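You operate a simulated robot arm through the tools that you are given. There is no shell and no other tool.

You are at the controls of a simulated two-armed robot. One attempt, no reset.

TASK
Shut the brown sensor clip in the tester box and plug it in.
Fine: brown plug in the brown socket; the PULSE lamp ends lit.
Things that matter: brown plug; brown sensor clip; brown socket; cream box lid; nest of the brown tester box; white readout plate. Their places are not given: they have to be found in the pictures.

It is judged by the outcome, as a careful person would: the job done as asked, and still so three seconds after it is handed in. It fails if anything else is knocked over, pushed out of place, dropped, spilled or broken.

THE ROBOT
Two 7-joint arms with fingered hands on one trunk that stands fixed in place. Base frame: the origin is at the foot of the trunk, x ahead of it, y to its left, z up. Lengths are in mm, angles in rad, forces in N, time in s.
The left shoulder is at [22, 214, 1272], the right one opposite. With the tool pointing down near the work surface each hand reaches from about 120 to 600 mm from the base axis, measured 20 degrees to its own side. Payload 3.3 kg a hand.
The tool frame of a hand sits at the grasp point between the pads (the TCP): z along the fingers, y along the line on which they close. The tips reach 26 mm beyond it. The gripper opens to 132 mm. The gripper's body begins 73 mm behind the TCP. The gripper is a hand of 2 fingers: y runs from the thumb to the fingers, the wrist lies at [0, 0, -224] in the tool frame.
Orientation is that of the tool frame in the base frame, as a unit quaternion [x, y, z, w]. With the fingers straight down and closing along the base's y, the tool's x points along the base's -x, its y along +y and its z along -z.

THE INTERFACE
- The arms move only by the tool play_rows. It takes "left_increments", "right_increments" or both (then of equal length, played together; a hand with none holds still); each is a list of rows, each a list of 6 numbers: the shift along the tool's x, y, z in units of 200 mm (1.0 is 200 mm), then the turn, a rotation vector about the tool's x, y, z in units of 60 degrees (1.0 is 60 degrees). In form: [[x, y, z, ax, ay, az], ...]. A call has 1 to 20 rows; each row is the pose to reach, as a shift and turn from the pose commanded when the call began, along the tool's axes at that moment. A call with a number of a shift or a turn outside -1 to 1 is refused whole. Each row takes 0.2 s and may step no farther than 50 mm and 0.15 rad from the row before; otherwise, the whole call is refused. A pose out of reach is approached as far as the arm can. The call stops where the force on the tool passes 90 N (or 10 N more than at its start, if that is more) or the arm is blocked; 0.2 s more then pass. In this call time passes only in rows, and 0.2 s behind the last. It gives the time, the measured TCP pose, the force on the tool (base axes), the opening and the grip force at its end, in the units of the frame above (readings bear some noise), with the torque about the TCP (base axes, N m) and any sound that the robot's microphone picked up.
- Cameras (640 x 400 px; columns grow to the right, rows downward): "scene" is now at [96.2, 40.3, 1455.9]; the picture's right is [0.44, -0.90, 0.00], its down [-0.41, -0.20, -0.89] and it looks along [0.80, 0.39, -0.46] (base axes); focal length 266 px, centre (320, 200). "left" rides on the left gripper at [-66, -3, -99] in its tool frame; the picture's right is [0.04, -1.00, 0.00], its down [0.83, 0.03, -0.55] and it looks along [0.55, 0.02, 0.83] (tool axes); focal length 261 px, centre (320, 200). "right" rides on the right gripper at [65, -3, -99] in its tool frame; the picture's right is [0.04, 1.00, 0.00], its down [-0.83, 0.03, -0.55] and it looks along [-0.55, 0.02, 0.83] (tool axes); focal length 261 px, centre (320, 200).
- capture(camera): a new picture of that camera. It takes no simulated time.
- move_column(by): slides the trunk up (or, below 0, down) by that many mm; the arms and the scene camera ride with it, the base frame stays. It gives what a move gives, with no picture.
- move_fingers(finger1, thumb_bend, hand): sets how far each is bent, from 0 (flat) to 100 (curled in); at 30 the hand is open as for a grip, at 70 the pads meet at the TCP. One left out holds its place. A second passes; each finger stops where it meets its share of the squeeze, and holds until it gets a number again. It is the only way to open and close the hand. It gives what a move gives, with no picture; readings hold the bend of each and the force on the fingers (four entries, about 0 where the hand has none), thumb and palm.
- head_to(pan, tilt): turns the head with the scene camera to pan (to the left, within 1.501 rad either way) and tilt (down, from -0.506 to 1.204), counted from straight ahead of the robot. It gives what a move gives.
- measure_at(camera, pixels): for up to 12 pixels [column, row] of the newest picture of that camera ("zoom" is the newest enlarged one), the place [x, y, z] in the base frame of the surface seen there, good to about 3 mm. It takes no simulated time.
- inspect(camera, box): a new picture of the part [left, top, right, bottom] of that camera's present view, enlarged. It takes no simulated time.
- job_done(): hands the job in; it is judged then, once.

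Unless the task says otherwise, let go and move clear before handing in.

The tools are called after "Request:" by a JSON object that holds its "method" and its "body". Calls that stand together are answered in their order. play_rows: Moves the arms, as the interface text tells. Its arguments: {"type":"object","properties":{"left_increments":{"type":"array","items":{"type":"array","items":{"type":"number"}}},"right_increments":{"type":"array","items":{"type":"array","items":{"type":"number"}}}},"required":[]} The other tools are called the same way: move_column (by) slides the trunk up or down; move_fingers (finger1, thumb_bend, hand) moves the fingers one by one; head_to (pan, tilt) turns the head that bears the scene camera; capture (camera) takes a picture; measure_at (camera, pixels) gives the place of the surface under pixels of a picture; inspect (camera, box) takes an enlarged picture of a part of a camera's view; job_done () hands the job in.

At the start:

```text
t: 0.0
left_tool_pos: [389.3, 410.2, 1307.0]
left_ee_rot: [0.0, 1.0, 0.0, 0.0]
left_contact_force: [0.3, -0.3, 0.0]
left_torque: [0.02, 0.0, -0.01]
left_width: 131.8
left_grasp_force: 0.2
left_shape: jaw
left_bend: [30.0, 30.0]
left_finger forces: [0.0, 0.0, 0.1, 0.0, 0.0, 0.0]
right_tool_pos: [284.3, 33.6, 1217.7]
right_ee_rot: [0.005, 1.0, 0.006, 0.002]
right_contact_force: [-0.3, -0.5, -0.9]
right_torque: [0.01, 0.02, -0.01]
right_width: 132.0
right_grasp_force: 0.1
right_shape: jaw
right_bend: [30.0, 30.0]
right_finger forces: [0.0, 0.0, 0.0, 0.0, 0.1, 0.1]
trunk travel left (down, up): [-554.0, 207.0]
head pan, tilt: [0.457, 0.48]
```

scene: 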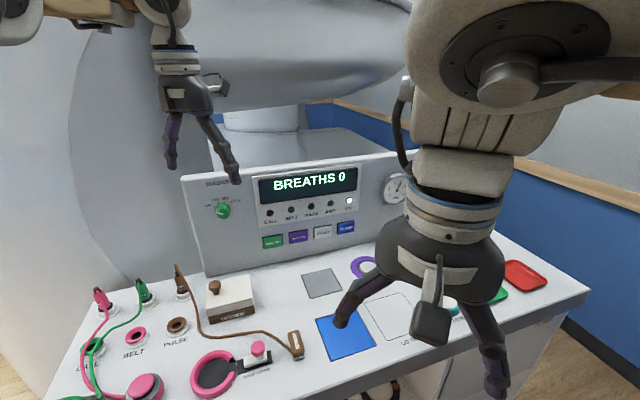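
right: 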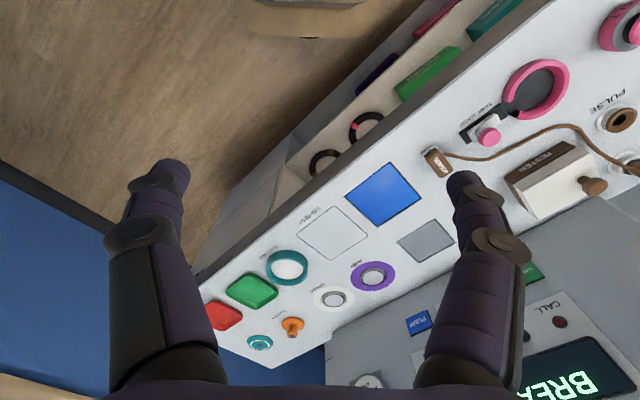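
left: 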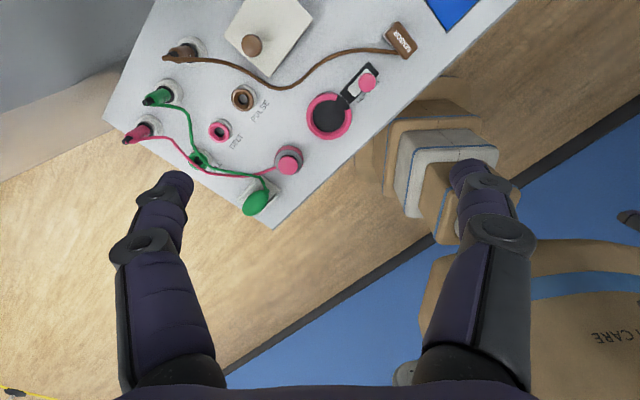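

The scene picture shows the tester box with cream lid and knob near (230,295), the brown clip near (296,345), the brown plug parked near (182,282) and the brown PULSE socket near (177,325). I'll enlarge these areas to see details.

Request:
{"method": "inspect", "body": {"camera": "scene", "box": [70, 250, 330, 400]}}

Request:
{"method": "inspect", "body": {"camera": "left", "box": [120, 0, 460, 220]}}

Request:
{"method": "inspect", "body": {"camera": "scene", "box": [180, 150, 420, 280]}}

Request:
{"method": "inspect", "body": {"camera": "right", "box": [400, 50, 640, 230]}}

```text
2.46 times, centred on (200, 325) of scene
```

zoom: 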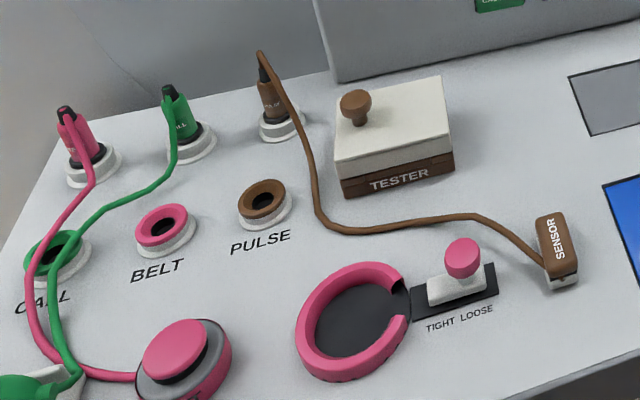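

```text
1.82 times, centred on (290, 110) of left
```

zoom: 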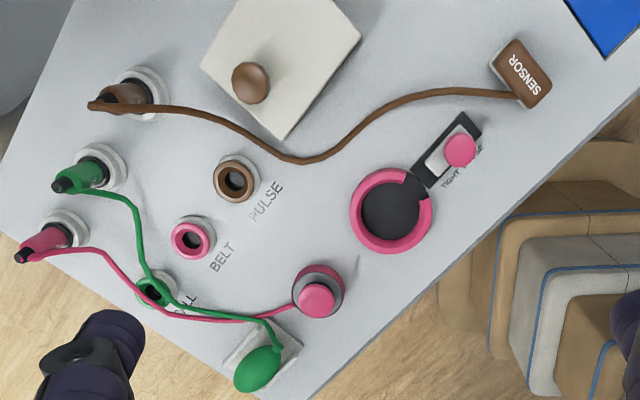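

```text
2.67 times, centred on (300, 215) of scene
```

zoom: 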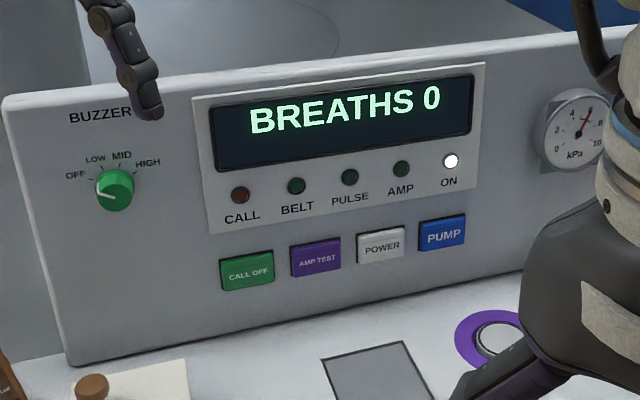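

```text
2.22 times, centred on (520, 140) of right
```

zoom: 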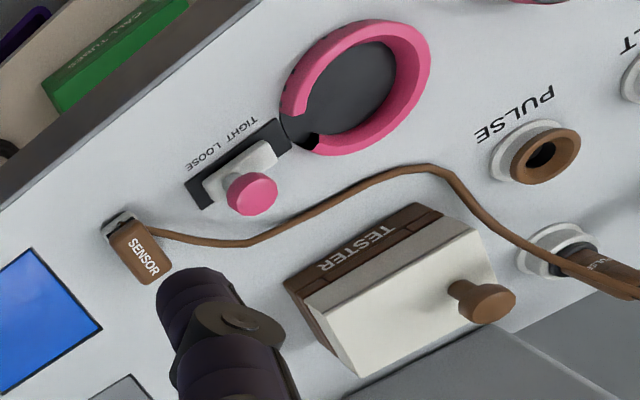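

The power lamp "ON" is lit and PULSE is dark; plug sits in a white parking holder, the box has a knob near its left end. I'll measure places of the key parts.

Request:
{"method": "inspect", "body": {"camera": "scene", "box": [160, 250, 320, 370]}}

Request:
{"method": "capture", "body": {"camera": "scene"}}

```text
3.33 times, centred on (240, 310) of scene
```

zoom: 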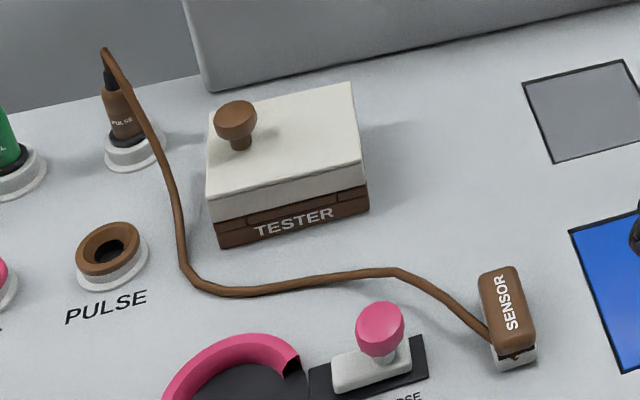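

```text
taken
```

scene: 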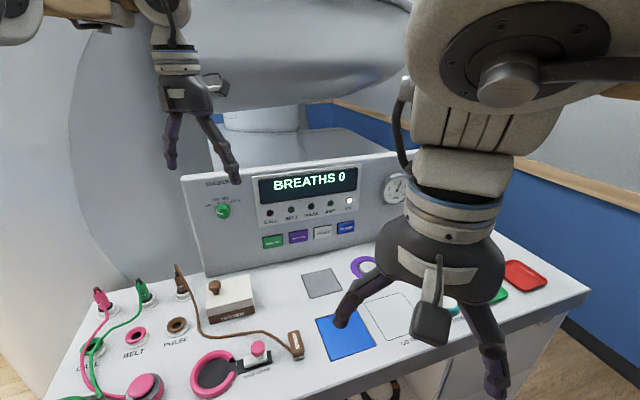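

Request:
{"method": "measure_at", "body": {"camera": "zoom", "pixels": [[235, 112], [214, 112], [350, 86], [362, 160], [208, 195], [218, 245], [368, 207], [240, 143], [300, 260], [270, 150], [360, 180], [212, 212]]}}

Request:
{"method": "measure_at", "body": {"camera": "zoom", "pixels": [[105, 50], [110, 80], [122, 115], [130, 150], [107, 228], [110, 245], [85, 262], [135, 235], [495, 272], [520, 272], [530, 345], [500, 350]]}}

Request:
{"method": "measure_at", "body": {"camera": "zoom", "pixels": [[515, 365], [508, 300], [490, 340], [395, 270], [230, 293], [180, 210], [380, 320], [520, 230], [100, 195], [160, 150], [110, 165], [115, 285]]}}

```text
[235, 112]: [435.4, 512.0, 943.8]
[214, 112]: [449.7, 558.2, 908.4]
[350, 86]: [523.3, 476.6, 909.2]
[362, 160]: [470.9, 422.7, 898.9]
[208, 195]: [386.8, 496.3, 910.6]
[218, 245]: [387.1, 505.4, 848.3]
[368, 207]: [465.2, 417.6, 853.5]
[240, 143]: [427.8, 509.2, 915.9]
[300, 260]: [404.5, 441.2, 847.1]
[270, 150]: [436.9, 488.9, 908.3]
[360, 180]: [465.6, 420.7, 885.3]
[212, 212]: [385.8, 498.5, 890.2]
```

```text
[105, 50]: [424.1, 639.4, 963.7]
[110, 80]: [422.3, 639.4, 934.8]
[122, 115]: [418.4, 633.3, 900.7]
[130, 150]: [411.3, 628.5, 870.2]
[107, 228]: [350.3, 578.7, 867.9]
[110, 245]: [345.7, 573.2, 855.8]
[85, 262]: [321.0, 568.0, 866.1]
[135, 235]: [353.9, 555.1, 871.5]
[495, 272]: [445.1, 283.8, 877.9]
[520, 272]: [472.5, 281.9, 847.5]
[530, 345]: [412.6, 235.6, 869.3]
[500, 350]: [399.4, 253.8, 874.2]
```

```text
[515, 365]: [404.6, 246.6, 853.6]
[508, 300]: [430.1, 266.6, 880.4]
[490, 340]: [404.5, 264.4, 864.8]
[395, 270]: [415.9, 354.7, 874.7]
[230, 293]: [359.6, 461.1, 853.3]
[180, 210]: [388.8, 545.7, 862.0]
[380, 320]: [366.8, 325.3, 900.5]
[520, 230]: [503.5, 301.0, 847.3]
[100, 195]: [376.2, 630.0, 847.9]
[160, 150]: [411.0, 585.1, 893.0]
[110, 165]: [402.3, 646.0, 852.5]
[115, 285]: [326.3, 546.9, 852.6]
```

The table top is at z≈847, the box spans about (387,496)–(523,477) with its lid top at 909 and the knob at about (435,512,944); the clip lies at about (425,258,878). I'll bring the left hand lower for a close look with its camera.

Request:
{"method": "play_rows", "body": {"left_increments": [[-0.01, 0.04, 0.2, 0, 0, 0], [-0.02, 0.08, 0.4, 0, 0, 0], [-0.04, 0.12, 0.6, 0, 0, 0], [-0.05, 0.16, 0.8, 0, 0, 0], [-0.055, 0.2, 0.98, 0, 0, 0]]}}

Request:
{"method": "capture", "body": {"camera": "left"}}

Request:
{"method": "capture", "body": {"camera": "scene"}}

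```text
t: 1.2
left_tool_pos: [401.4, 448.9, 1110.3]
left_ee_rot: [0.0, 1.0, 0.0, 0.0]
left_contact_force: [-0.6, -0.5, -0.2]
left_torque: [-0.04, 0.03, 0.03]
left_width: 132.1
left_grasp_force: 0.0
left_shape: jaw
left_bend: [30.0, 30.0]
left_finger forces: [0.0, 0.0, 0.0, 0.0, 0.0, 0.0]
right_tool_pos: [283.7, 32.9, 1218.8]
right_ee_rot: [0.006, 1.0, 0.007, 0.001]
right_contact_force: [0.3, 0.1, 0.3]
right_torque: [0.0, 0.02, -0.01]
right_width: 132.0
right_grasp_force: 0.0
right_shape: jaw
right_bend: [30.0, 30.0]
right_finger forces: [0.0, 0.0, 0.0, 0.0, 0.0, 0.1]
trunk travel left (down, up): [-554.0, 207.0]
head pan, tilt: [0.457, 0.48]
```

```text
taken
```

left: 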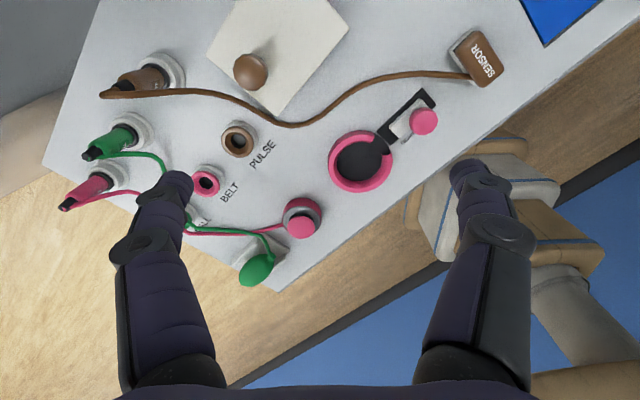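

```text
taken
```

scene: 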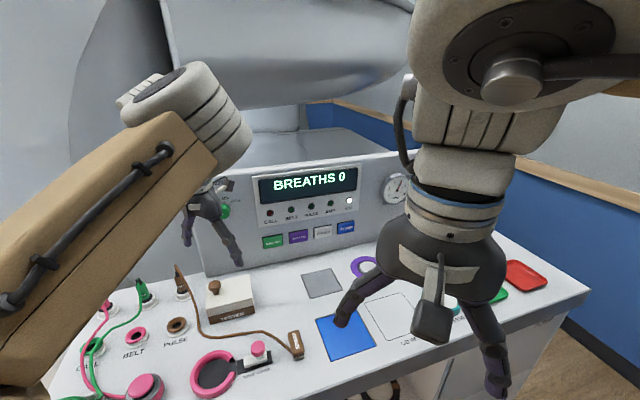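

The box lies at the top of the left picture. I'll enlarge the box in the right and left pictures to find the lid's hinge.

Request:
{"method": "inspect", "body": {"camera": "right", "box": [490, 120, 610, 220]}}

Request:
{"method": "inspect", "body": {"camera": "scene", "box": [195, 260, 265, 330]}}

Request:
{"method": "inspect", "body": {"camera": "left", "box": [80, 0, 360, 175]}}

```text
4.00 times, centred on (550, 170) of right
```

zoom: 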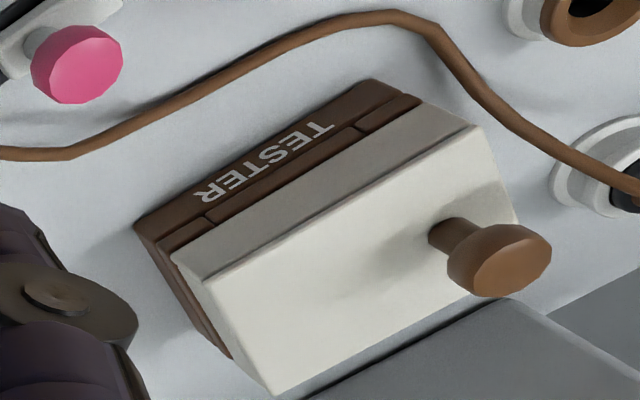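

```text
5.71 times, centred on (230, 295) of scene
```

zoom: 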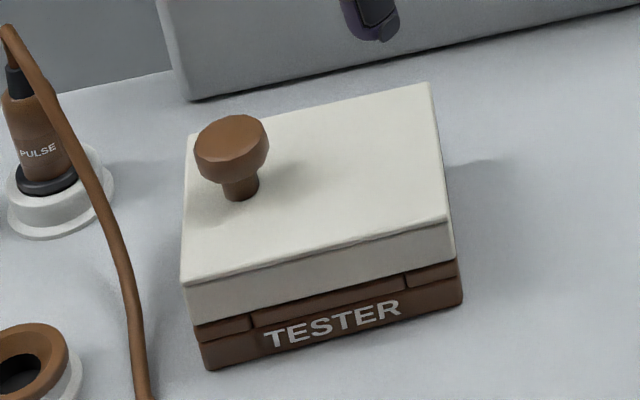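

```text
2.29 times, centred on (220, 88) of left
```

zoom: 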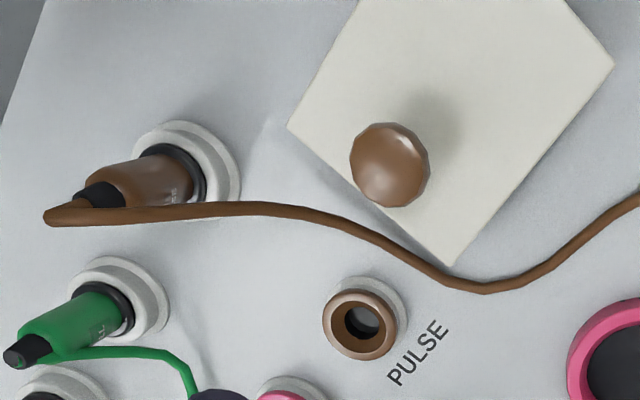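

The lid's hinge isn't visible from here; the knob being at the left end suggests a right-hand hinge. I'll turn the left hand by 41° to line up with the console and look at the box from its right.

Request:
{"method": "play_rows", "body": {"left_increments": [[-0.1, -0.01, 0.07, 0, 0, 0.137], [-0.2, -0.02, 0.14, 0, 0, 0.274], [-0.3, -0.03, 0.21, 0, 0, 0.411], [-0.4, -0.04, 0.28, 0, 0, 0.548], [-0.5, -0.05, 0.35, 0, 0, 0.687]]}}

Request:
{"method": "capture", "body": {"camera": "left"}}

```text
t: 2.4
left_tool_pos: [499.0, 441.5, 1038.6]
left_ee_rot: [0.352, 0.936, -0.001, 0.0]
left_contact_force: [-0.4, -0.4, 0.2]
left_torque: [-0.05, 0.01, -0.01]
left_width: 131.8
left_grasp_force: 0.1
left_shape: jaw
left_bend: [30.0, 30.0]
left_finger forces: [0.0, 0.1, 0.1, 0.1, 0.0, 0.0]
right_tool_pos: [284.7, 35.1, 1219.0]
right_ee_rot: [0.006, 1.0, 0.007, 0.002]
right_contact_force: [0.8, 0.8, 0.7]
right_torque: [-0.01, -0.01, 0.01]
right_width: 131.8
right_grasp_force: 0.0
right_shape: jaw
right_bend: [30.0, 30.0]
right_finger forces: [0.1, 0.0, 0.1, 0.0, 0.1, 0.1]
trunk travel left (down, up): [-554.0, 207.0]
head pan, tilt: [0.457, 0.48]
```

```text
taken
```

left: 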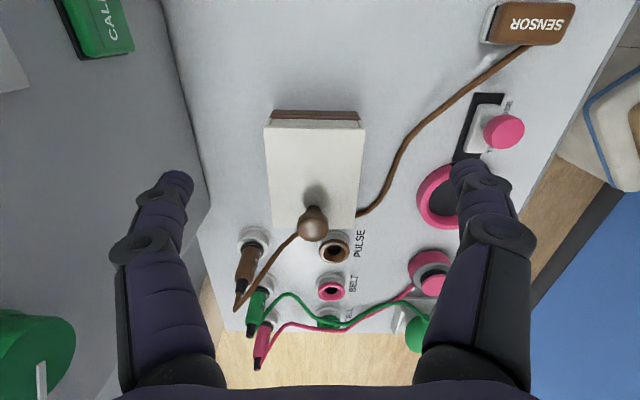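

The hand is aligned with the console now (box edges near-vertical in the picture, box at 270–365 × 110–230), and a brown strip shows at the box's right end (315,115). I'll enlarge it.

Request:
{"method": "inspect", "body": {"camera": "left", "box": [220, 90, 400, 290]}}

Request:
{"method": "measure_at", "body": {"camera": "left", "pixels": [[266, 128], [364, 128], [272, 112], [358, 112], [272, 225], [355, 230], [312, 218], [334, 241], [250, 262], [526, 20], [490, 30], [565, 35]]}}

Request:
{"method": "inspect", "body": {"camera": "left", "box": [440, 0, 620, 110]}}

```text
2.00 times, centred on (310, 190) of left
```

zoom: 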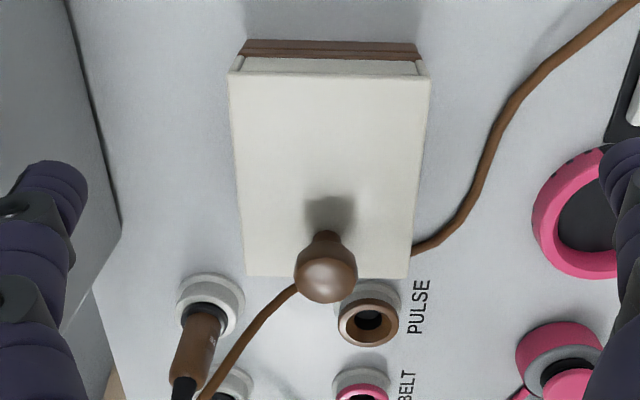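

```text
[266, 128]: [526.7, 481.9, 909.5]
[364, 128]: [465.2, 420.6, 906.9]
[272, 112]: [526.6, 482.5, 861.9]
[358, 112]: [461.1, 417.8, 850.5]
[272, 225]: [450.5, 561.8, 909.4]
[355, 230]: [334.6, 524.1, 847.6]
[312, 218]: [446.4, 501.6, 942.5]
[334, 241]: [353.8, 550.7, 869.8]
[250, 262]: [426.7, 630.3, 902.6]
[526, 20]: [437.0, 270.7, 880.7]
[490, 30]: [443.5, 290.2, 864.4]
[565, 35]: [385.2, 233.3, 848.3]
```

```text
3.56 times, centred on (530, 55) of left
```

zoom: 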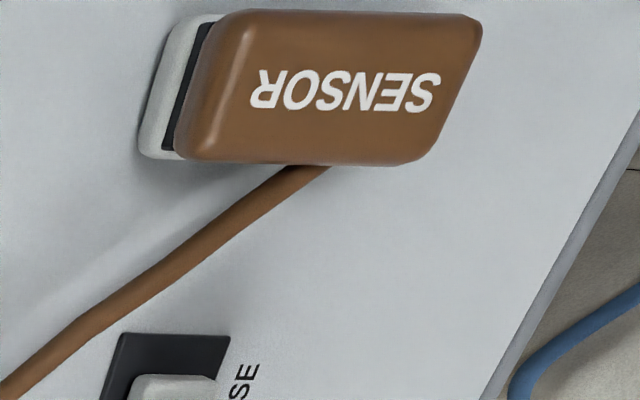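

The box corners suggest the console axes are at 45° to the base. I'll check with the flat squares and console edge in the scene picture.

Request:
{"method": "capture", "body": {"camera": "scene"}}

Request:
{"method": "inspect", "body": {"camera": "scene", "box": [290, 250, 430, 370]}}

```text
taken
```

scene: 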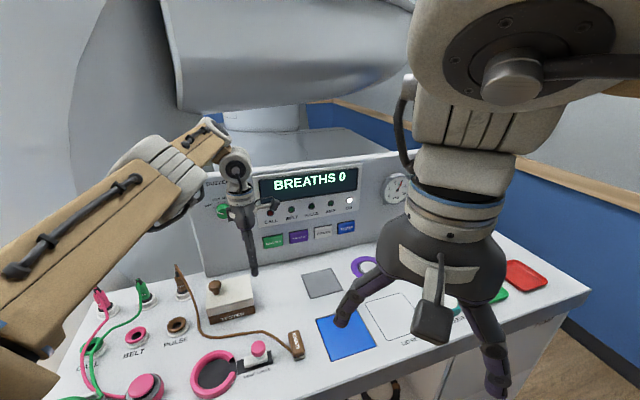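

```text
3.33 times, centred on (360, 310) of scene
```

zoom: 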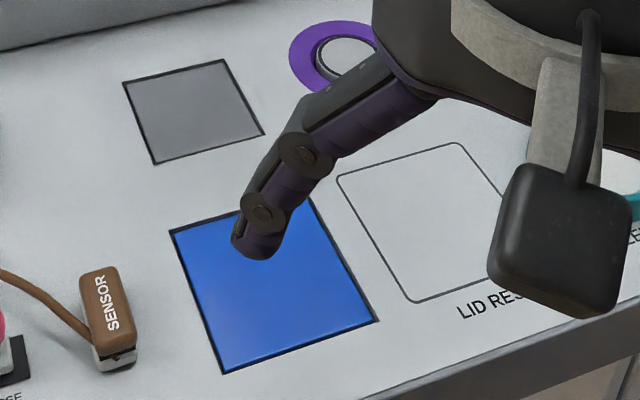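

There is an outlined area marked "LID RES..." at zoom (420,230), suggesting that the lid lifts off. I'll measure its corners and the other squares.

Request:
{"method": "measure_at", "body": {"camera": "zoom", "pixels": [[338, 178], [455, 144], [412, 300], [487, 283], [172, 232], [224, 373], [377, 320], [122, 83], [225, 60], [156, 163], [263, 133], [360, 398]]}}

Request:
{"method": "capture", "body": {"camera": "right"}}

Request:
{"method": "inspect", "body": {"camera": "right", "box": [240, 140, 480, 320]}}

```text
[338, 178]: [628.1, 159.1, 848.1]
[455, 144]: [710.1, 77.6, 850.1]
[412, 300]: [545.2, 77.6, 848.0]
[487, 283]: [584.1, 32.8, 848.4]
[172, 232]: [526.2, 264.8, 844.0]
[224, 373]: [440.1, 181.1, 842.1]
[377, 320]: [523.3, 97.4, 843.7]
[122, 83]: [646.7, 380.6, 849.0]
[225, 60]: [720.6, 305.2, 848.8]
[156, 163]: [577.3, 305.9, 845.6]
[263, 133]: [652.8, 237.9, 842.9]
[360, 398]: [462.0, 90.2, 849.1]
```

```text
taken
```

right: 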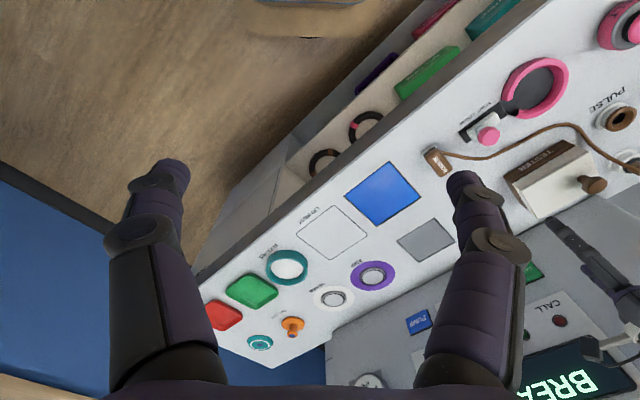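

```text
2.22 times, centred on (360, 230) of right
```

zoom: 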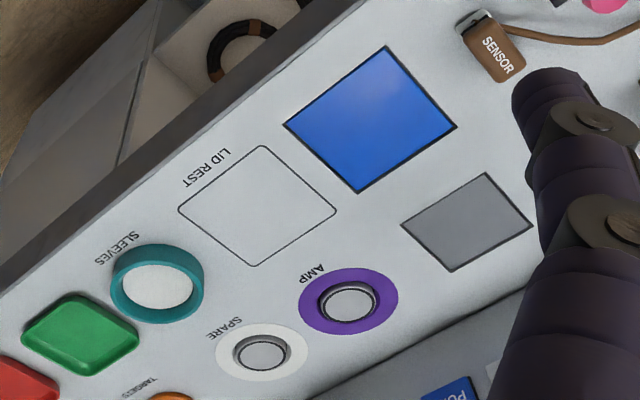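

The squares confirm the console axes lie at 45° (u=(0.707,−0.707) right, v=(0.707,0.707) back), and the lid rest outline is centred near (628,78). I'll look at the left elbow to see if lowering the trunk is safe.

Request:
{"method": "head_to", "body": {"pan": 1.1, "tilt": 0.7}}

Request:
{"method": "capture", "body": {"camera": "scene"}}

```text
t: 3.4
left_tool_pos: [499.3, 439.8, 1039.1]
left_ee_rot: [0.351, 0.937, -0.001, -0.001]
left_contact_force: [-0.2, -0.5, 0.4]
left_torque: [-0.02, 0.04, 0.0]
left_width: 131.9
left_grasp_force: 0.1
left_shape: jaw
left_bend: [30.0, 30.0]
left_finger forces: [0.0, 0.0, 0.1, 0.0, 0.1, 0.1]
right_tool_pos: [285.1, 33.1, 1219.0]
right_ee_rot: [0.005, 1.0, 0.007, 0.001]
right_contact_force: [0.4, 1.1, -0.1]
right_torque: [0.02, 0.01, 0.0]
right_width: 131.7
right_grasp_force: 0.1
right_shape: jaw
right_bend: [30.0, 30.0]
right_finger forces: [0.1, 0.0, 0.0, 0.0, 0.1, 0.0]
trunk travel left (down, up): [-554.0, 207.0]
head pan, tilt: [1.1, 0.7]
```

```text
taken
```

scene: 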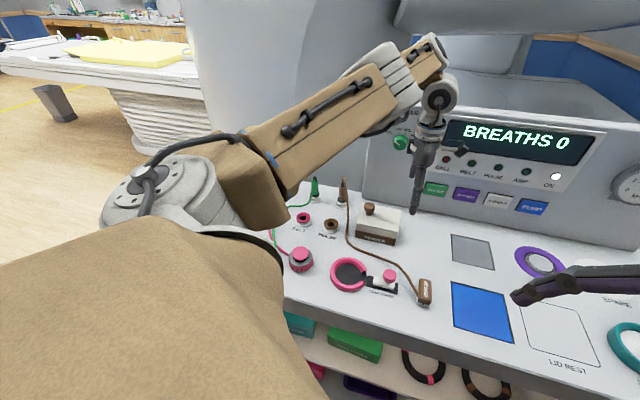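

Request:
{"method": "measure_at", "body": {"camera": "scene", "pixels": [[150, 185], [215, 210], [240, 180], [280, 230], [200, 150], [330, 120], [300, 190], [400, 80], [180, 300], [440, 60]]}}

```text
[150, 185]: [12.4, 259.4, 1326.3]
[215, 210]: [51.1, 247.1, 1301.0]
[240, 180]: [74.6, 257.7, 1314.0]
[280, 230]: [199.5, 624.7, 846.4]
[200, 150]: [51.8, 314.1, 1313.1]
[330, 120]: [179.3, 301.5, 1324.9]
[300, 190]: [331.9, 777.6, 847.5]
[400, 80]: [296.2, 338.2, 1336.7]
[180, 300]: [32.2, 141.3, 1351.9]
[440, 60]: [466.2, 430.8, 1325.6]
```

The left arm's links lie near z 1300–1330, well above the table, so lowering the trunk is safe. I'll raise the hand 100 mm, then lower the trunk 150 mm to gain reach.

Request:
{"method": "play_rows", "body": {"left_increments": [[0, 0, -0.25, 0, 0, 0], [0, 0, -0.5, 0, 0, 0]]}}

Request:
{"method": "move_column", "body": {"by": -150}}

Request:
{"method": "head_to", "body": {"pan": 0.75, "tilt": 0.6}}

Request:
{"method": "capture", "body": {"camera": "scene"}}

Request:
{"method": "capture", "body": {"camera": "left"}}

```text
t: 4.0
left_tool_pos: [495.6, 441.5, 1139.0]
left_ee_rot: [0.352, 0.936, 0.001, -0.002]
left_contact_force: [-0.2, -0.6, -1.1]
left_torque: [-0.01, -0.02, -0.01]
left_width: 132.1
left_grasp_force: 0.0
left_shape: jaw
left_bend: [30.0, 30.0]
left_finger forces: [0.1, 0.0, 0.0, 0.0, 0.0, 0.0]
right_tool_pos: [284.6, 32.5, 1219.5]
right_ee_rot: [0.007, 1.0, 0.008, 0.001]
right_contact_force: [0.6, -0.7, 0.2]
right_torque: [-0.04, -0.01, -0.01]
right_width: 131.8
right_grasp_force: 0.1
right_shape: jaw
right_bend: [30.0, 30.0]
right_finger forces: [0.0, 0.1, 0.0, 0.0, 0.1, 0.0]
trunk travel left (down, up): [-554.0, 207.0]
head pan, tilt: [1.1, 0.7]
```

```text
t: 5.8
left_tool_pos: [499.6, 440.4, 991.0]
left_ee_rot: [0.352, 0.936, -0.001, 0.0]
left_contact_force: [-0.2, -0.5, 0.3]
left_torque: [-0.01, 0.0, 0.0]
left_width: 131.9
left_grasp_force: 0.0
left_shape: jaw
left_bend: [30.0, 30.0]
left_finger forces: [0.1, 0.0, 0.0, 0.0, 0.0, 0.1]
right_tool_pos: [283.9, 34.0, 1068.4]
right_ee_rot: [0.005, 1.0, 0.006, 0.001]
right_contact_force: [0.2, -0.4, -0.6]
right_torque: [-0.05, 0.0, -0.01]
right_width: 131.9
right_grasp_force: 0.0
right_shape: jaw
right_bend: [30.0, 30.0]
right_finger forces: [0.0, 0.0, 0.0, 0.0, 0.0, 0.0]
trunk travel left (down, up): [-404.0, 357.0]
head pan, tilt: [1.1, 0.7]
```

```text
t: 6.6
left_tool_pos: [499.3, 440.3, 989.7]
left_ee_rot: [0.351, 0.936, 0.001, 0.0]
left_contact_force: [-0.2, 0.9, 0.5]
left_torque: [-0.01, 0.0, 0.0]
left_width: 131.9
left_grasp_force: 0.1
left_shape: jaw
left_bend: [30.0, 30.0]
left_finger forces: [0.1, 0.0, 0.1, 0.0, 0.1, 0.0]
right_tool_pos: [284.6, 32.8, 1068.7]
right_ee_rot: [0.004, 1.0, 0.006, 0.001]
right_contact_force: [0.9, 0.0, -0.4]
right_torque: [-0.02, 0.0, 0.02]
right_width: 131.8
right_grasp_force: 0.1
right_shape: jaw
right_bend: [30.0, 30.0]
right_finger forces: [0.0, 0.1, 0.0, 0.0, 0.0, 0.0]
trunk travel left (down, up): [-404.0, 357.0]
head pan, tilt: [0.75, 0.6]
```

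```text
taken
```

scene: 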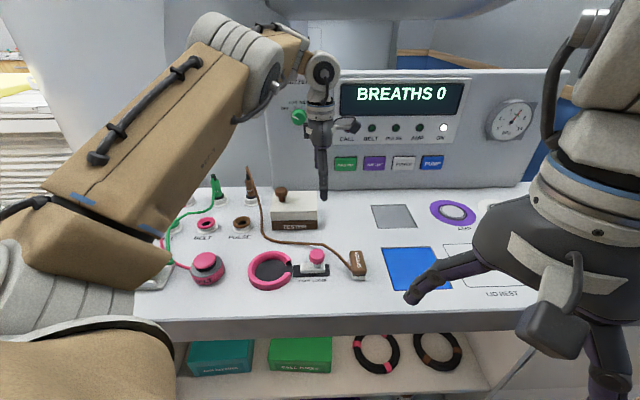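

```text
taken
```

left: 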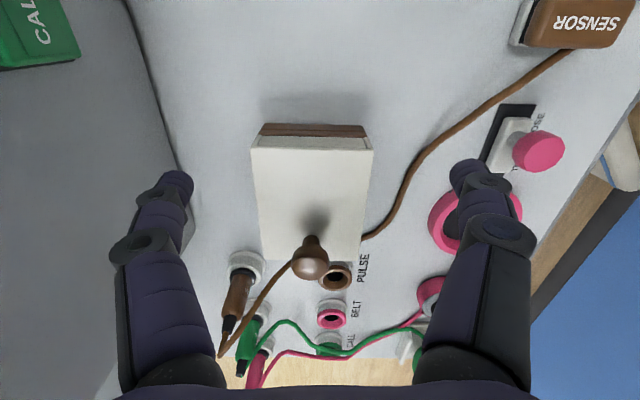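

The trunk is lower and all is clear. I'll measure the knob, box, plug, socket and back panel from this closer left-hand view.

Request:
{"method": "inspect", "body": {"camera": "left", "box": [210, 110, 390, 360]}}

Request:
{"method": "measure_at", "body": {"camera": "left", "pixels": [[312, 262], [297, 262], [326, 262], [254, 145], [371, 145], [265, 255], [345, 258], [262, 128], [365, 128], [150, 80], [170, 150], [318, 220]]}}

Request:
{"method": "measure_at", "body": {"camera": "scene", "pixels": [[284, 191], [250, 170], [251, 195], [241, 222], [233, 222], [249, 222], [241, 216], [241, 228], [355, 258], [358, 270], [357, 276], [330, 180]]}}

```text
1.60 times, centred on (300, 235) of left
```

zoom: 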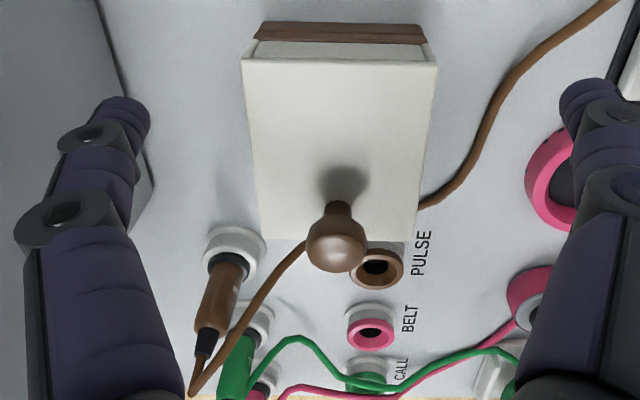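

```text
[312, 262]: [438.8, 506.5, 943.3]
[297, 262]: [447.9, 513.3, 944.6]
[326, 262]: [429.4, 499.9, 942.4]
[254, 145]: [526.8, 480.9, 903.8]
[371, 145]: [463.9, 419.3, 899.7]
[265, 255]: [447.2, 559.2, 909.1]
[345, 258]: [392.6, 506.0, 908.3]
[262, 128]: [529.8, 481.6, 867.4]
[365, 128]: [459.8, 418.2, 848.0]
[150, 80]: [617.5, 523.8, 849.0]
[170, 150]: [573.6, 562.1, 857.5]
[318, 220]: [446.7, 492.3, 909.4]
```

```text
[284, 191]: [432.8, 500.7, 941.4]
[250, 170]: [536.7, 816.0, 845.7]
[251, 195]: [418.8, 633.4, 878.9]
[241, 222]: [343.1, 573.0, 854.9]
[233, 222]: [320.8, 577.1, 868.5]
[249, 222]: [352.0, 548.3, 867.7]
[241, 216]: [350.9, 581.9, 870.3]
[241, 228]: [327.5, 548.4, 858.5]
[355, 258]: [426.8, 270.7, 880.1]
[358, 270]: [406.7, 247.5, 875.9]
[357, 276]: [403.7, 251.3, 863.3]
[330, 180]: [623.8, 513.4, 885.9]
```

Knob centre is about (438,507), top z 943; the lid top is 909; the back panel face is ~135 mm behind the knob. I'll move the left hand over the knob with the fingers closing along the console's depth, then narrow the opening.

Request:
{"method": "play_rows", "body": {"left_increments": [[0.15, 0.016, -0.03, 0, 0, 0.03], [0.3, 0.032, -0.05, 0, 0, 0.063], [0.454, 0.048, -0.05, 0, 0, 0.063]]}}

Request:
{"method": "move_fingers", "body": {"hand": "left", "finger1": 50, "thumb_bend": 50}}

Request:
{"method": "capture", "body": {"camera": "left"}}

Request:
{"method": "capture", "body": {"camera": "scene"}}

```text
t: 7.4
left_tool_pos: [436.0, 508.9, 999.9]
left_ee_rot: [0.383, 0.924, 0.0, -0.001]
left_contact_force: [-0.7, 0.3, -0.3]
left_torque: [0.0, 0.0, 0.0]
left_width: 131.9
left_grasp_force: 0.1
left_shape: jaw
left_bend: [30.0, 30.0]
left_finger forces: [0.0, 0.0, 0.0, 0.0, 0.0, 0.0]
right_tool_pos: [284.5, 34.0, 1068.1]
right_ee_rot: [0.005, 1.0, 0.005, 0.001]
right_contact_force: [-0.1, -0.5, 0.4]
right_torque: [-0.01, -0.01, -0.02]
right_width: 131.8
right_grasp_force: 0.1
right_shape: jaw
right_bend: [30.0, 30.0]
right_finger forces: [0.1, 0.1, 0.0, 0.0, 0.1, 0.1]
trunk travel left (down, up): [-404.0, 357.0]
head pan, tilt: [0.75, 0.6]
```

```text
t: 8.4
left_tool_pos: [436.3, 508.4, 999.4]
left_ee_rot: [0.382, 0.924, 0.0, 0.0]
left_contact_force: [-1.1, -0.7, 0.0]
left_torque: [0.03, 0.02, -0.01]
left_width: 67.1
left_grasp_force: 0.0
left_shape: fingers
left_bend: [50.0, 50.0]
left_finger forces: [0.0, 0.0, 0.1, 0.1, 0.1, 0.0]
right_tool_pos: [283.9, 33.5, 1069.4]
right_ee_rot: [0.005, 1.0, 0.006, 0.001]
right_contact_force: [0.2, -0.7, -0.7]
right_torque: [0.02, -0.02, 0.02]
right_width: 131.9
right_grasp_force: 0.0
right_shape: jaw
right_bend: [30.0, 30.0]
right_finger forces: [0.0, 0.0, 0.0, 0.0, 0.0, 0.1]
trunk travel left (down, up): [-404.0, 357.0]
head pan, tilt: [0.75, 0.6]
```

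```text
taken
```

left: 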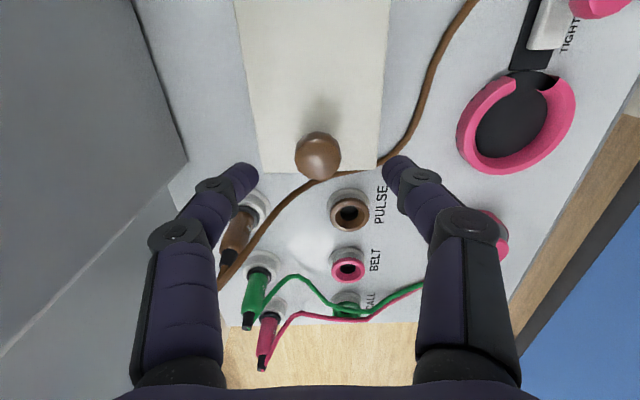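

```text
taken
```

scene: 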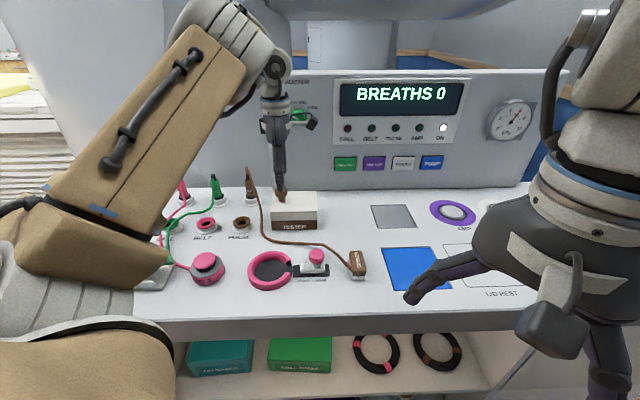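

Fingers are now ~67 mm apart above the knob, seen at (318,155). I'll measure it again from here.

Request:
{"method": "measure_at", "body": {"camera": "left", "pixels": [[318, 152], [318, 138], [318, 168], [300, 155], [336, 155], [350, 213], [338, 210], [362, 210], [350, 203], [348, 222], [238, 240], [228, 262]]}}

Request:
{"method": "inspect", "body": {"camera": "left", "box": [180, 100, 420, 290]}}

```text
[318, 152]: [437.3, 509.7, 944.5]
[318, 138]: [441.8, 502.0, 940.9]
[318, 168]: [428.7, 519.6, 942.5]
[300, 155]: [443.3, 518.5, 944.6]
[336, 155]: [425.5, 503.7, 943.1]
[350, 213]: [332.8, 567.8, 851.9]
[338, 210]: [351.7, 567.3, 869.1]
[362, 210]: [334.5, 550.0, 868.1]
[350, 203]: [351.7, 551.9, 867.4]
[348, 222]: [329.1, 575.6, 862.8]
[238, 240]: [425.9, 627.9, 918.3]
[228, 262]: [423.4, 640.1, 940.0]
```

```text
2.11 times, centred on (300, 195) of left
```

zoom: 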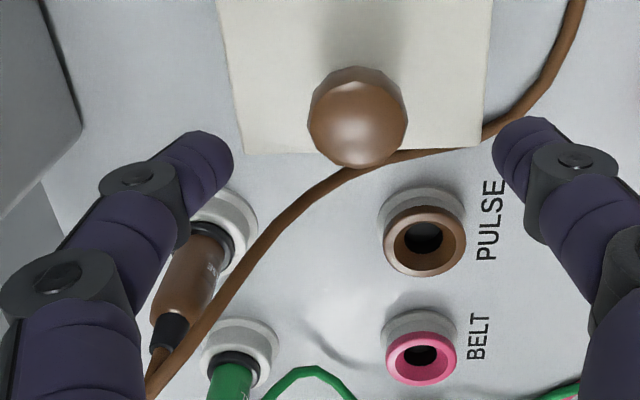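

The knob centre measures (435.5,510.5), top 944, almost under the TCP at (436.3,508.6). I'll descend so the pads surround the cap with tips just above the lid.

Request:
{"method": "play_rows", "body": {"left_increments": [[0.01, 0.002, 0.15, 0, 0, 0], [0.01, 0.002, 0.25, 0, 0, 0], [0.01, 0.002, 0.305, 0, 0, 0]]}}

Request:
{"method": "move_fingers", "body": {"hand": "left", "finger1": 63, "thumb_bend": 63}}

Request:
{"method": "capture", "body": {"camera": "left"}}

Request:
{"method": "inspect", "body": {"camera": "scene", "box": [230, 140, 350, 250]}}

```text
t: 9.2
left_tool_pos: [435.1, 507.8, 943.4]
left_ee_rot: [0.382, 0.924, 0.002, 0.0]
left_contact_force: [-1.2, 0.6, 19.2]
left_torque: [0.59, -0.56, 0.07]
left_width: 67.3
left_grasp_force: 9.3
left_shape: fingers
left_bend: [52.0, 50.0]
left_finger forces: [18.6, 0.0, 0.1, 0.0, 1.2, 0.0]
right_tool_pos: [283.0, 31.7, 1069.6]
right_ee_rot: [0.006, 1.0, 0.006, 0.002]
right_contact_force: [0.2, -0.3, -0.6]
right_torque: [0.01, 0.01, -0.01]
right_width: 131.9
right_grasp_force: 0.0
right_shape: jaw
right_bend: [30.0, 30.0]
right_finger forces: [0.0, 0.1, 0.0, 0.0, 0.1, 0.0]
trunk travel left (down, up): [-404.0, 357.0]
head pan, tilt: [0.75, 0.6]
```

```text
t: 10.2
left_tool_pos: [434.7, 506.2, 941.7]
left_ee_rot: [0.383, 0.924, 0.002, 0.001]
left_contact_force: [-2.1, -0.4, 29.2]
left_torque: [0.89, -0.9, -0.1]
left_width: 63.6
left_grasp_force: 19.8
left_shape: fingers
left_bend: [54.0, 57.0]
left_finger forces: [29.0, 0.1, 0.0, 0.0, 10.2, 0.0]
right_tool_pos: [283.1, 30.3, 1068.1]
right_ee_rot: [0.006, 1.0, 0.007, 0.002]
right_contact_force: [-0.5, 0.8, -0.3]
right_torque: [-0.01, -0.01, 0.05]
right_width: 132.0
right_grasp_force: 0.0
right_shape: jaw
right_bend: [30.0, 30.0]
right_finger forces: [0.0, 0.0, 0.0, 0.1, 0.0, 0.0]
trunk travel left (down, up): [-404.0, 357.0]
head pan, tilt: [0.75, 0.6]
```

```text
taken
```

left: 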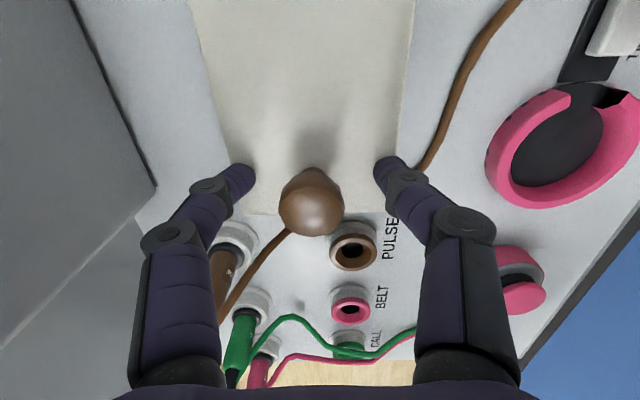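

```text
3.64 times, centred on (290, 195) of scene
```

zoom: 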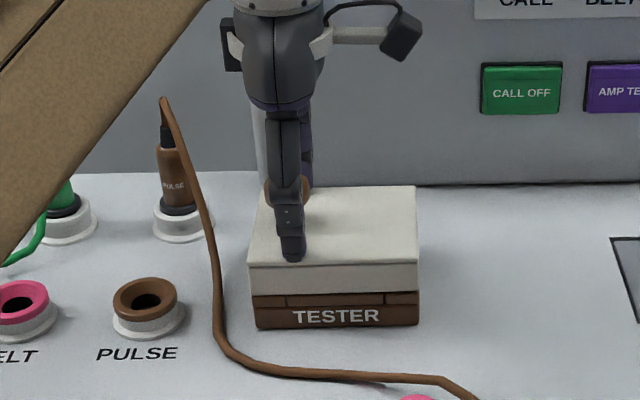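

The front fingertip is pressing on the lid top (29 N up, TCP z≈942) and stopped the closing. I'll raise about 13 mm and then close.

Request:
{"method": "play_rows", "body": {"left_increments": [[0.0, 0.0, -0.07, 0, 0, 0]]}}

Request:
{"method": "capture", "body": {"camera": "left"}}

```text
t: 10.6
left_tool_pos: [435.8, 507.7, 951.3]
left_ee_rot: [0.383, 0.924, -0.002, -0.001]
left_contact_force: [3.1, -1.2, -1.2]
left_torque: [-0.05, -0.06, 0.0]
left_width: 26.8
left_grasp_force: 1.2
left_shape: fingers
left_bend: [61.0, 63.0]
left_finger forces: [2.6, 0.1, 0.0, 0.1, 0.1, 0.0]
right_tool_pos: [285.3, 32.8, 1068.1]
right_ee_rot: [0.006, 1.0, 0.006, 0.001]
right_contact_force: [1.4, 0.2, 0.8]
right_torque: [0.02, 0.0, -0.02]
right_width: 132.1
right_grasp_force: 0.0
right_shape: jaw
right_bend: [30.0, 30.0]
right_finger forces: [0.0, 0.0, 0.0, 0.0, 0.0, 0.0]
trunk travel left (down, up): [-404.0, 357.0]
head pan, tilt: [0.75, 0.6]
```

```text
taken
```

left: 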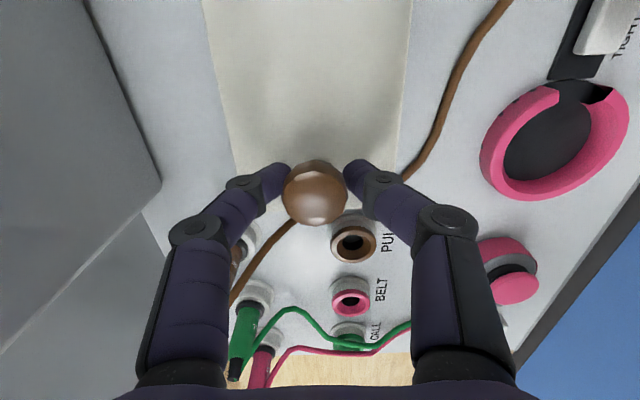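

The fingertips now flank the knob cap (315,190). I'll squeeze it.

Request:
{"method": "move_fingers", "body": {"hand": "left", "finger1": 75, "thumb_bend": 75}}

Request:
{"method": "capture", "body": {"camera": "left"}}

Request:
{"method": "inspect", "body": {"camera": "scene", "box": [230, 140, 350, 250]}}

```text
t: 11.6
left_tool_pos: [436.9, 507.4, 954.2]
left_ee_rot: [0.383, 0.924, 0.0, 0.0]
left_contact_force: [2.6, -14.0, -8.9]
left_torque: [-0.31, 0.04, -0.01]
left_width: 21.0
left_grasp_force: 14.3
left_shape: fingers
left_bend: [69.0, 68.0]
left_finger forces: [13.1, 0.0, 0.0, 0.0, 16.0, 0.0]
right_tool_pos: [284.5, 32.2, 1066.4]
right_ee_rot: [0.006, 1.0, 0.006, 0.0]
right_contact_force: [0.4, 0.5, 0.3]
right_torque: [0.03, 0.01, 0.02]
right_width: 131.8
right_grasp_force: 0.0
right_shape: jaw
right_bend: [30.0, 30.0]
right_finger forces: [0.0, 0.0, 0.0, 0.1, 0.1, 0.1]
trunk travel left (down, up): [-404.0, 357.0]
head pan, tilt: [0.75, 0.6]
```

```text
taken
```

left: 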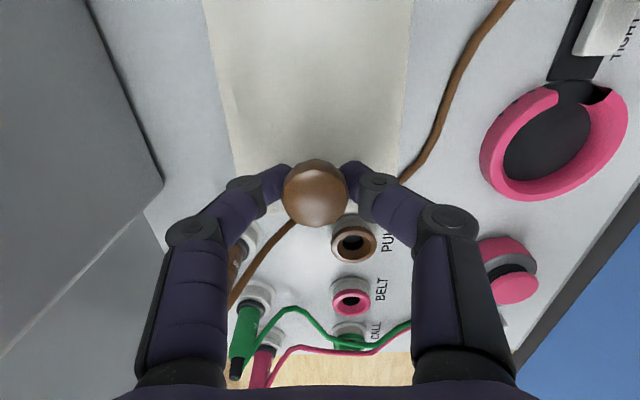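

```text
3.64 times, centred on (290, 195) of scene
```

zoom: 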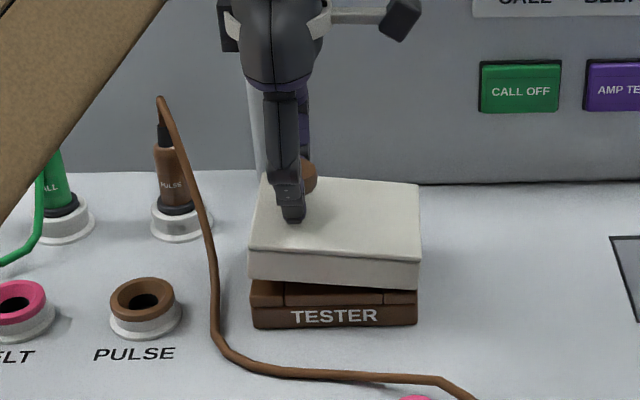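

Squeezing hooked the cap from below and the lid's left end has risen a little while the right end stays down. I'll lift 20 mm more along a hinge-like arc and look.

Request:
{"method": "play_rows", "body": {"left_increments": [[-0.03, 0, -0.05, 0, 0, 0], [-0.06, 0, -0.1, 0, 0, 0]]}}

Request:
{"method": "capture", "body": {"camera": "left"}}

Request:
{"method": "inspect", "body": {"camera": "scene", "box": [230, 140, 350, 250]}}

```text
t: 12.2
left_tool_pos: [446.7, 496.4, 970.9]
left_ee_rot: [0.382, 0.924, -0.002, -0.001]
left_contact_force: [8.8, -15.3, -19.0]
left_torque: [-0.3, 0.06, 0.0]
left_width: 22.0
left_grasp_force: 15.9
left_shape: fingers
left_bend: [68.0, 68.0]
left_finger forces: [16.2, 0.0, 0.0, 0.1, 16.1, 0.1]
right_tool_pos: [285.4, 32.7, 1067.2]
right_ee_rot: [0.006, 1.0, 0.006, 0.0]
right_contact_force: [0.0, 0.6, 0.0]
right_torque: [0.0, 0.01, 0.03]
right_width: 131.7
right_grasp_force: 0.1
right_shape: jaw
right_bend: [30.0, 30.0]
right_finger forces: [0.0, 0.0, 0.1, 0.1, 0.0, 0.0]
trunk travel left (down, up): [-404.0, 357.0]
head pan, tilt: [0.75, 0.6]
```

```text
taken
```

left: 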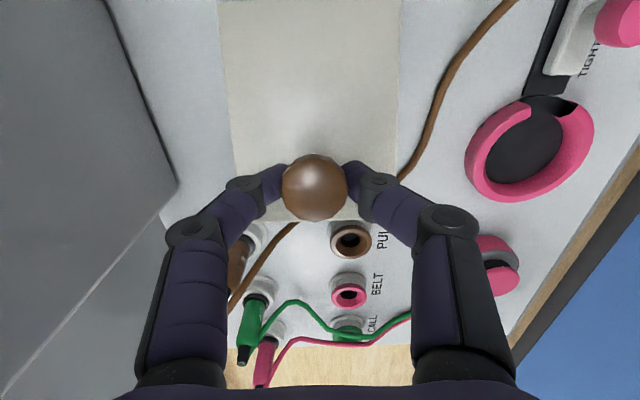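

```text
3.64 times, centred on (290, 195) of scene
```

zoom: 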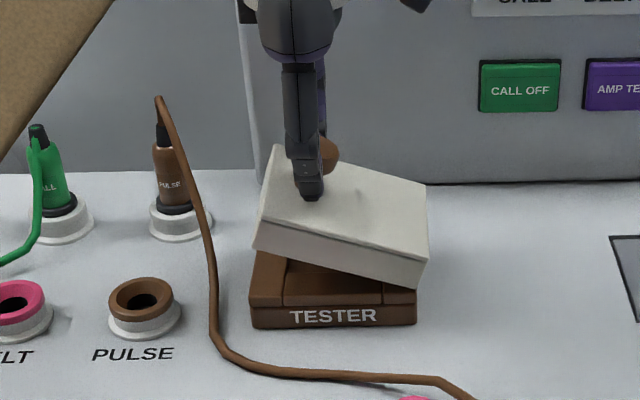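

The lid clearly pivots at its right end, so it is hinged there (pivot near u≈32, z≈872 on the console axes). I'll carry the knob along that arc to about 50° open.

Request:
{"method": "play_rows", "body": {"left_increments": [[-0.05, 0, -0.01, 0, 0, 0], [-0.09, 0, -0.023, 0, 0, 0], [-0.139, 0, -0.05, 0, 0, 0], [-0.19, 0, -0.071, 0, 0, 0], [-0.243, 0, -0.087, 0, 0, 0], [-0.297, 0, -0.097, 0, 0, 0], [-0.334, 0, -0.1, 0, 0, 0]]}}

Request:
{"method": "capture", "body": {"camera": "left"}}

Request:
{"method": "inspect", "body": {"camera": "scene", "box": [230, 120, 370, 250]}}

```text
t: 13.8
left_tool_pos: [491.9, 452.6, 992.4]
left_ee_rot: [0.383, 0.924, -0.001, 0.0]
left_contact_force: [-2.8, -2.7, -9.2]
left_torque: [0.01, -0.02, -0.11]
left_width: 11.7
left_grasp_force: 9.0
left_shape: fingers
left_bend: [72.0, 66.0]
left_finger forces: [8.6, 0.0, 0.0, 0.1, 9.8, 0.0]
right_tool_pos: [284.8, 32.9, 1068.0]
right_ee_rot: [0.005, 1.0, 0.007, 0.001]
right_contact_force: [0.0, 0.2, -0.6]
right_torque: [-0.02, -0.04, 0.0]
right_width: 131.9
right_grasp_force: 0.1
right_shape: jaw
right_bend: [30.0, 30.0]
right_finger forces: [0.0, 0.0, 0.0, 0.0, 0.1, 0.0]
trunk travel left (down, up): [-404.0, 357.0]
head pan, tilt: [0.75, 0.6]
```

```text
taken
```

left: 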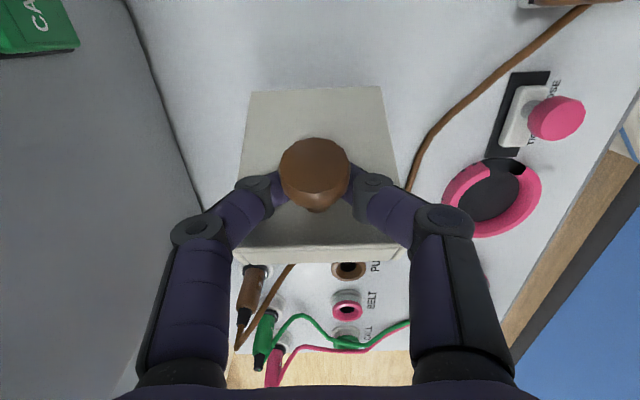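

```text
3.08 times, centred on (300, 185) of scene
```

zoom: 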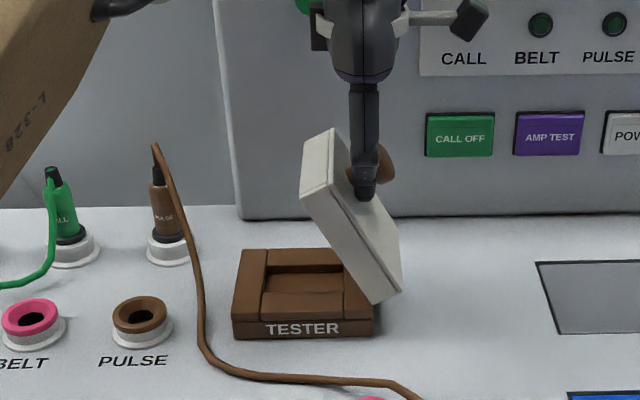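

The lid is about 50° open and the nest (an open-front recess) shows at zoom (305,290). I'll go on along the arc toward ~86°.

Request:
{"method": "play_rows", "body": {"left_increments": [[-0.055, 0, 0, 0, 0, 0], [-0.11, 0, 0.004, 0, 0, 0], [-0.165, 0, 0.015, 0, 0, 0], [-0.217, 0, 0.032, 0, 0, 0], [-0.268, 0, 0.054, 0, 0, 0], [-0.316, 0, 0.081, 0, 0, 0]]}}

Request:
{"method": "capture", "body": {"camera": "left"}}

Request:
{"method": "inspect", "body": {"camera": "scene", "box": [230, 120, 370, 250]}}

```text
t: 15.2
left_tool_pos: [510.0, 429.7, 979.7]
left_ee_rot: [0.383, 0.924, 0.002, -0.001]
left_contact_force: [2.4, 1.4, -1.2]
left_torque: [0.02, 0.04, -0.03]
left_width: 0.0
left_grasp_force: 0.1
left_shape: fingers
left_bend: [73.0, 74.0]
left_finger forces: [0.1, 0.1, 0.0, 0.0, 0.0, 0.1]
left hand out of reach, approached as far as the arm can: row 2, 3, 4, 5, 6
right_tool_pos: [285.1, 32.6, 1068.8]
right_ee_rot: [0.005, 1.0, 0.007, 0.0]
right_contact_force: [-1.0, 0.1, 0.5]
right_torque: [0.01, -0.01, 0.0]
right_width: 131.9
right_grasp_force: 0.1
right_shape: jaw
right_bend: [30.0, 30.0]
right_finger forces: [0.0, 0.1, 0.0, 0.0, 0.0, 0.1]
trunk travel left (down, up): [-404.0, 357.0]
head pan, tilt: [0.75, 0.6]
```

```text
taken
```

left: 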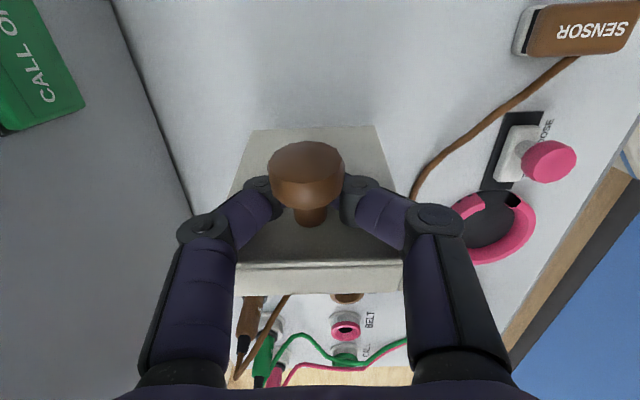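

```text
3.08 times, centred on (300, 185) of scene
```

zoom: 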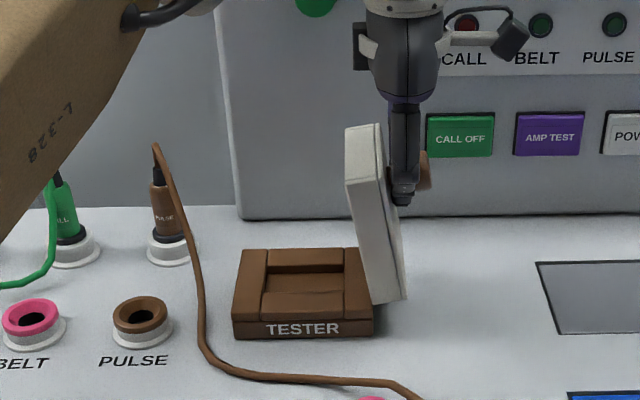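

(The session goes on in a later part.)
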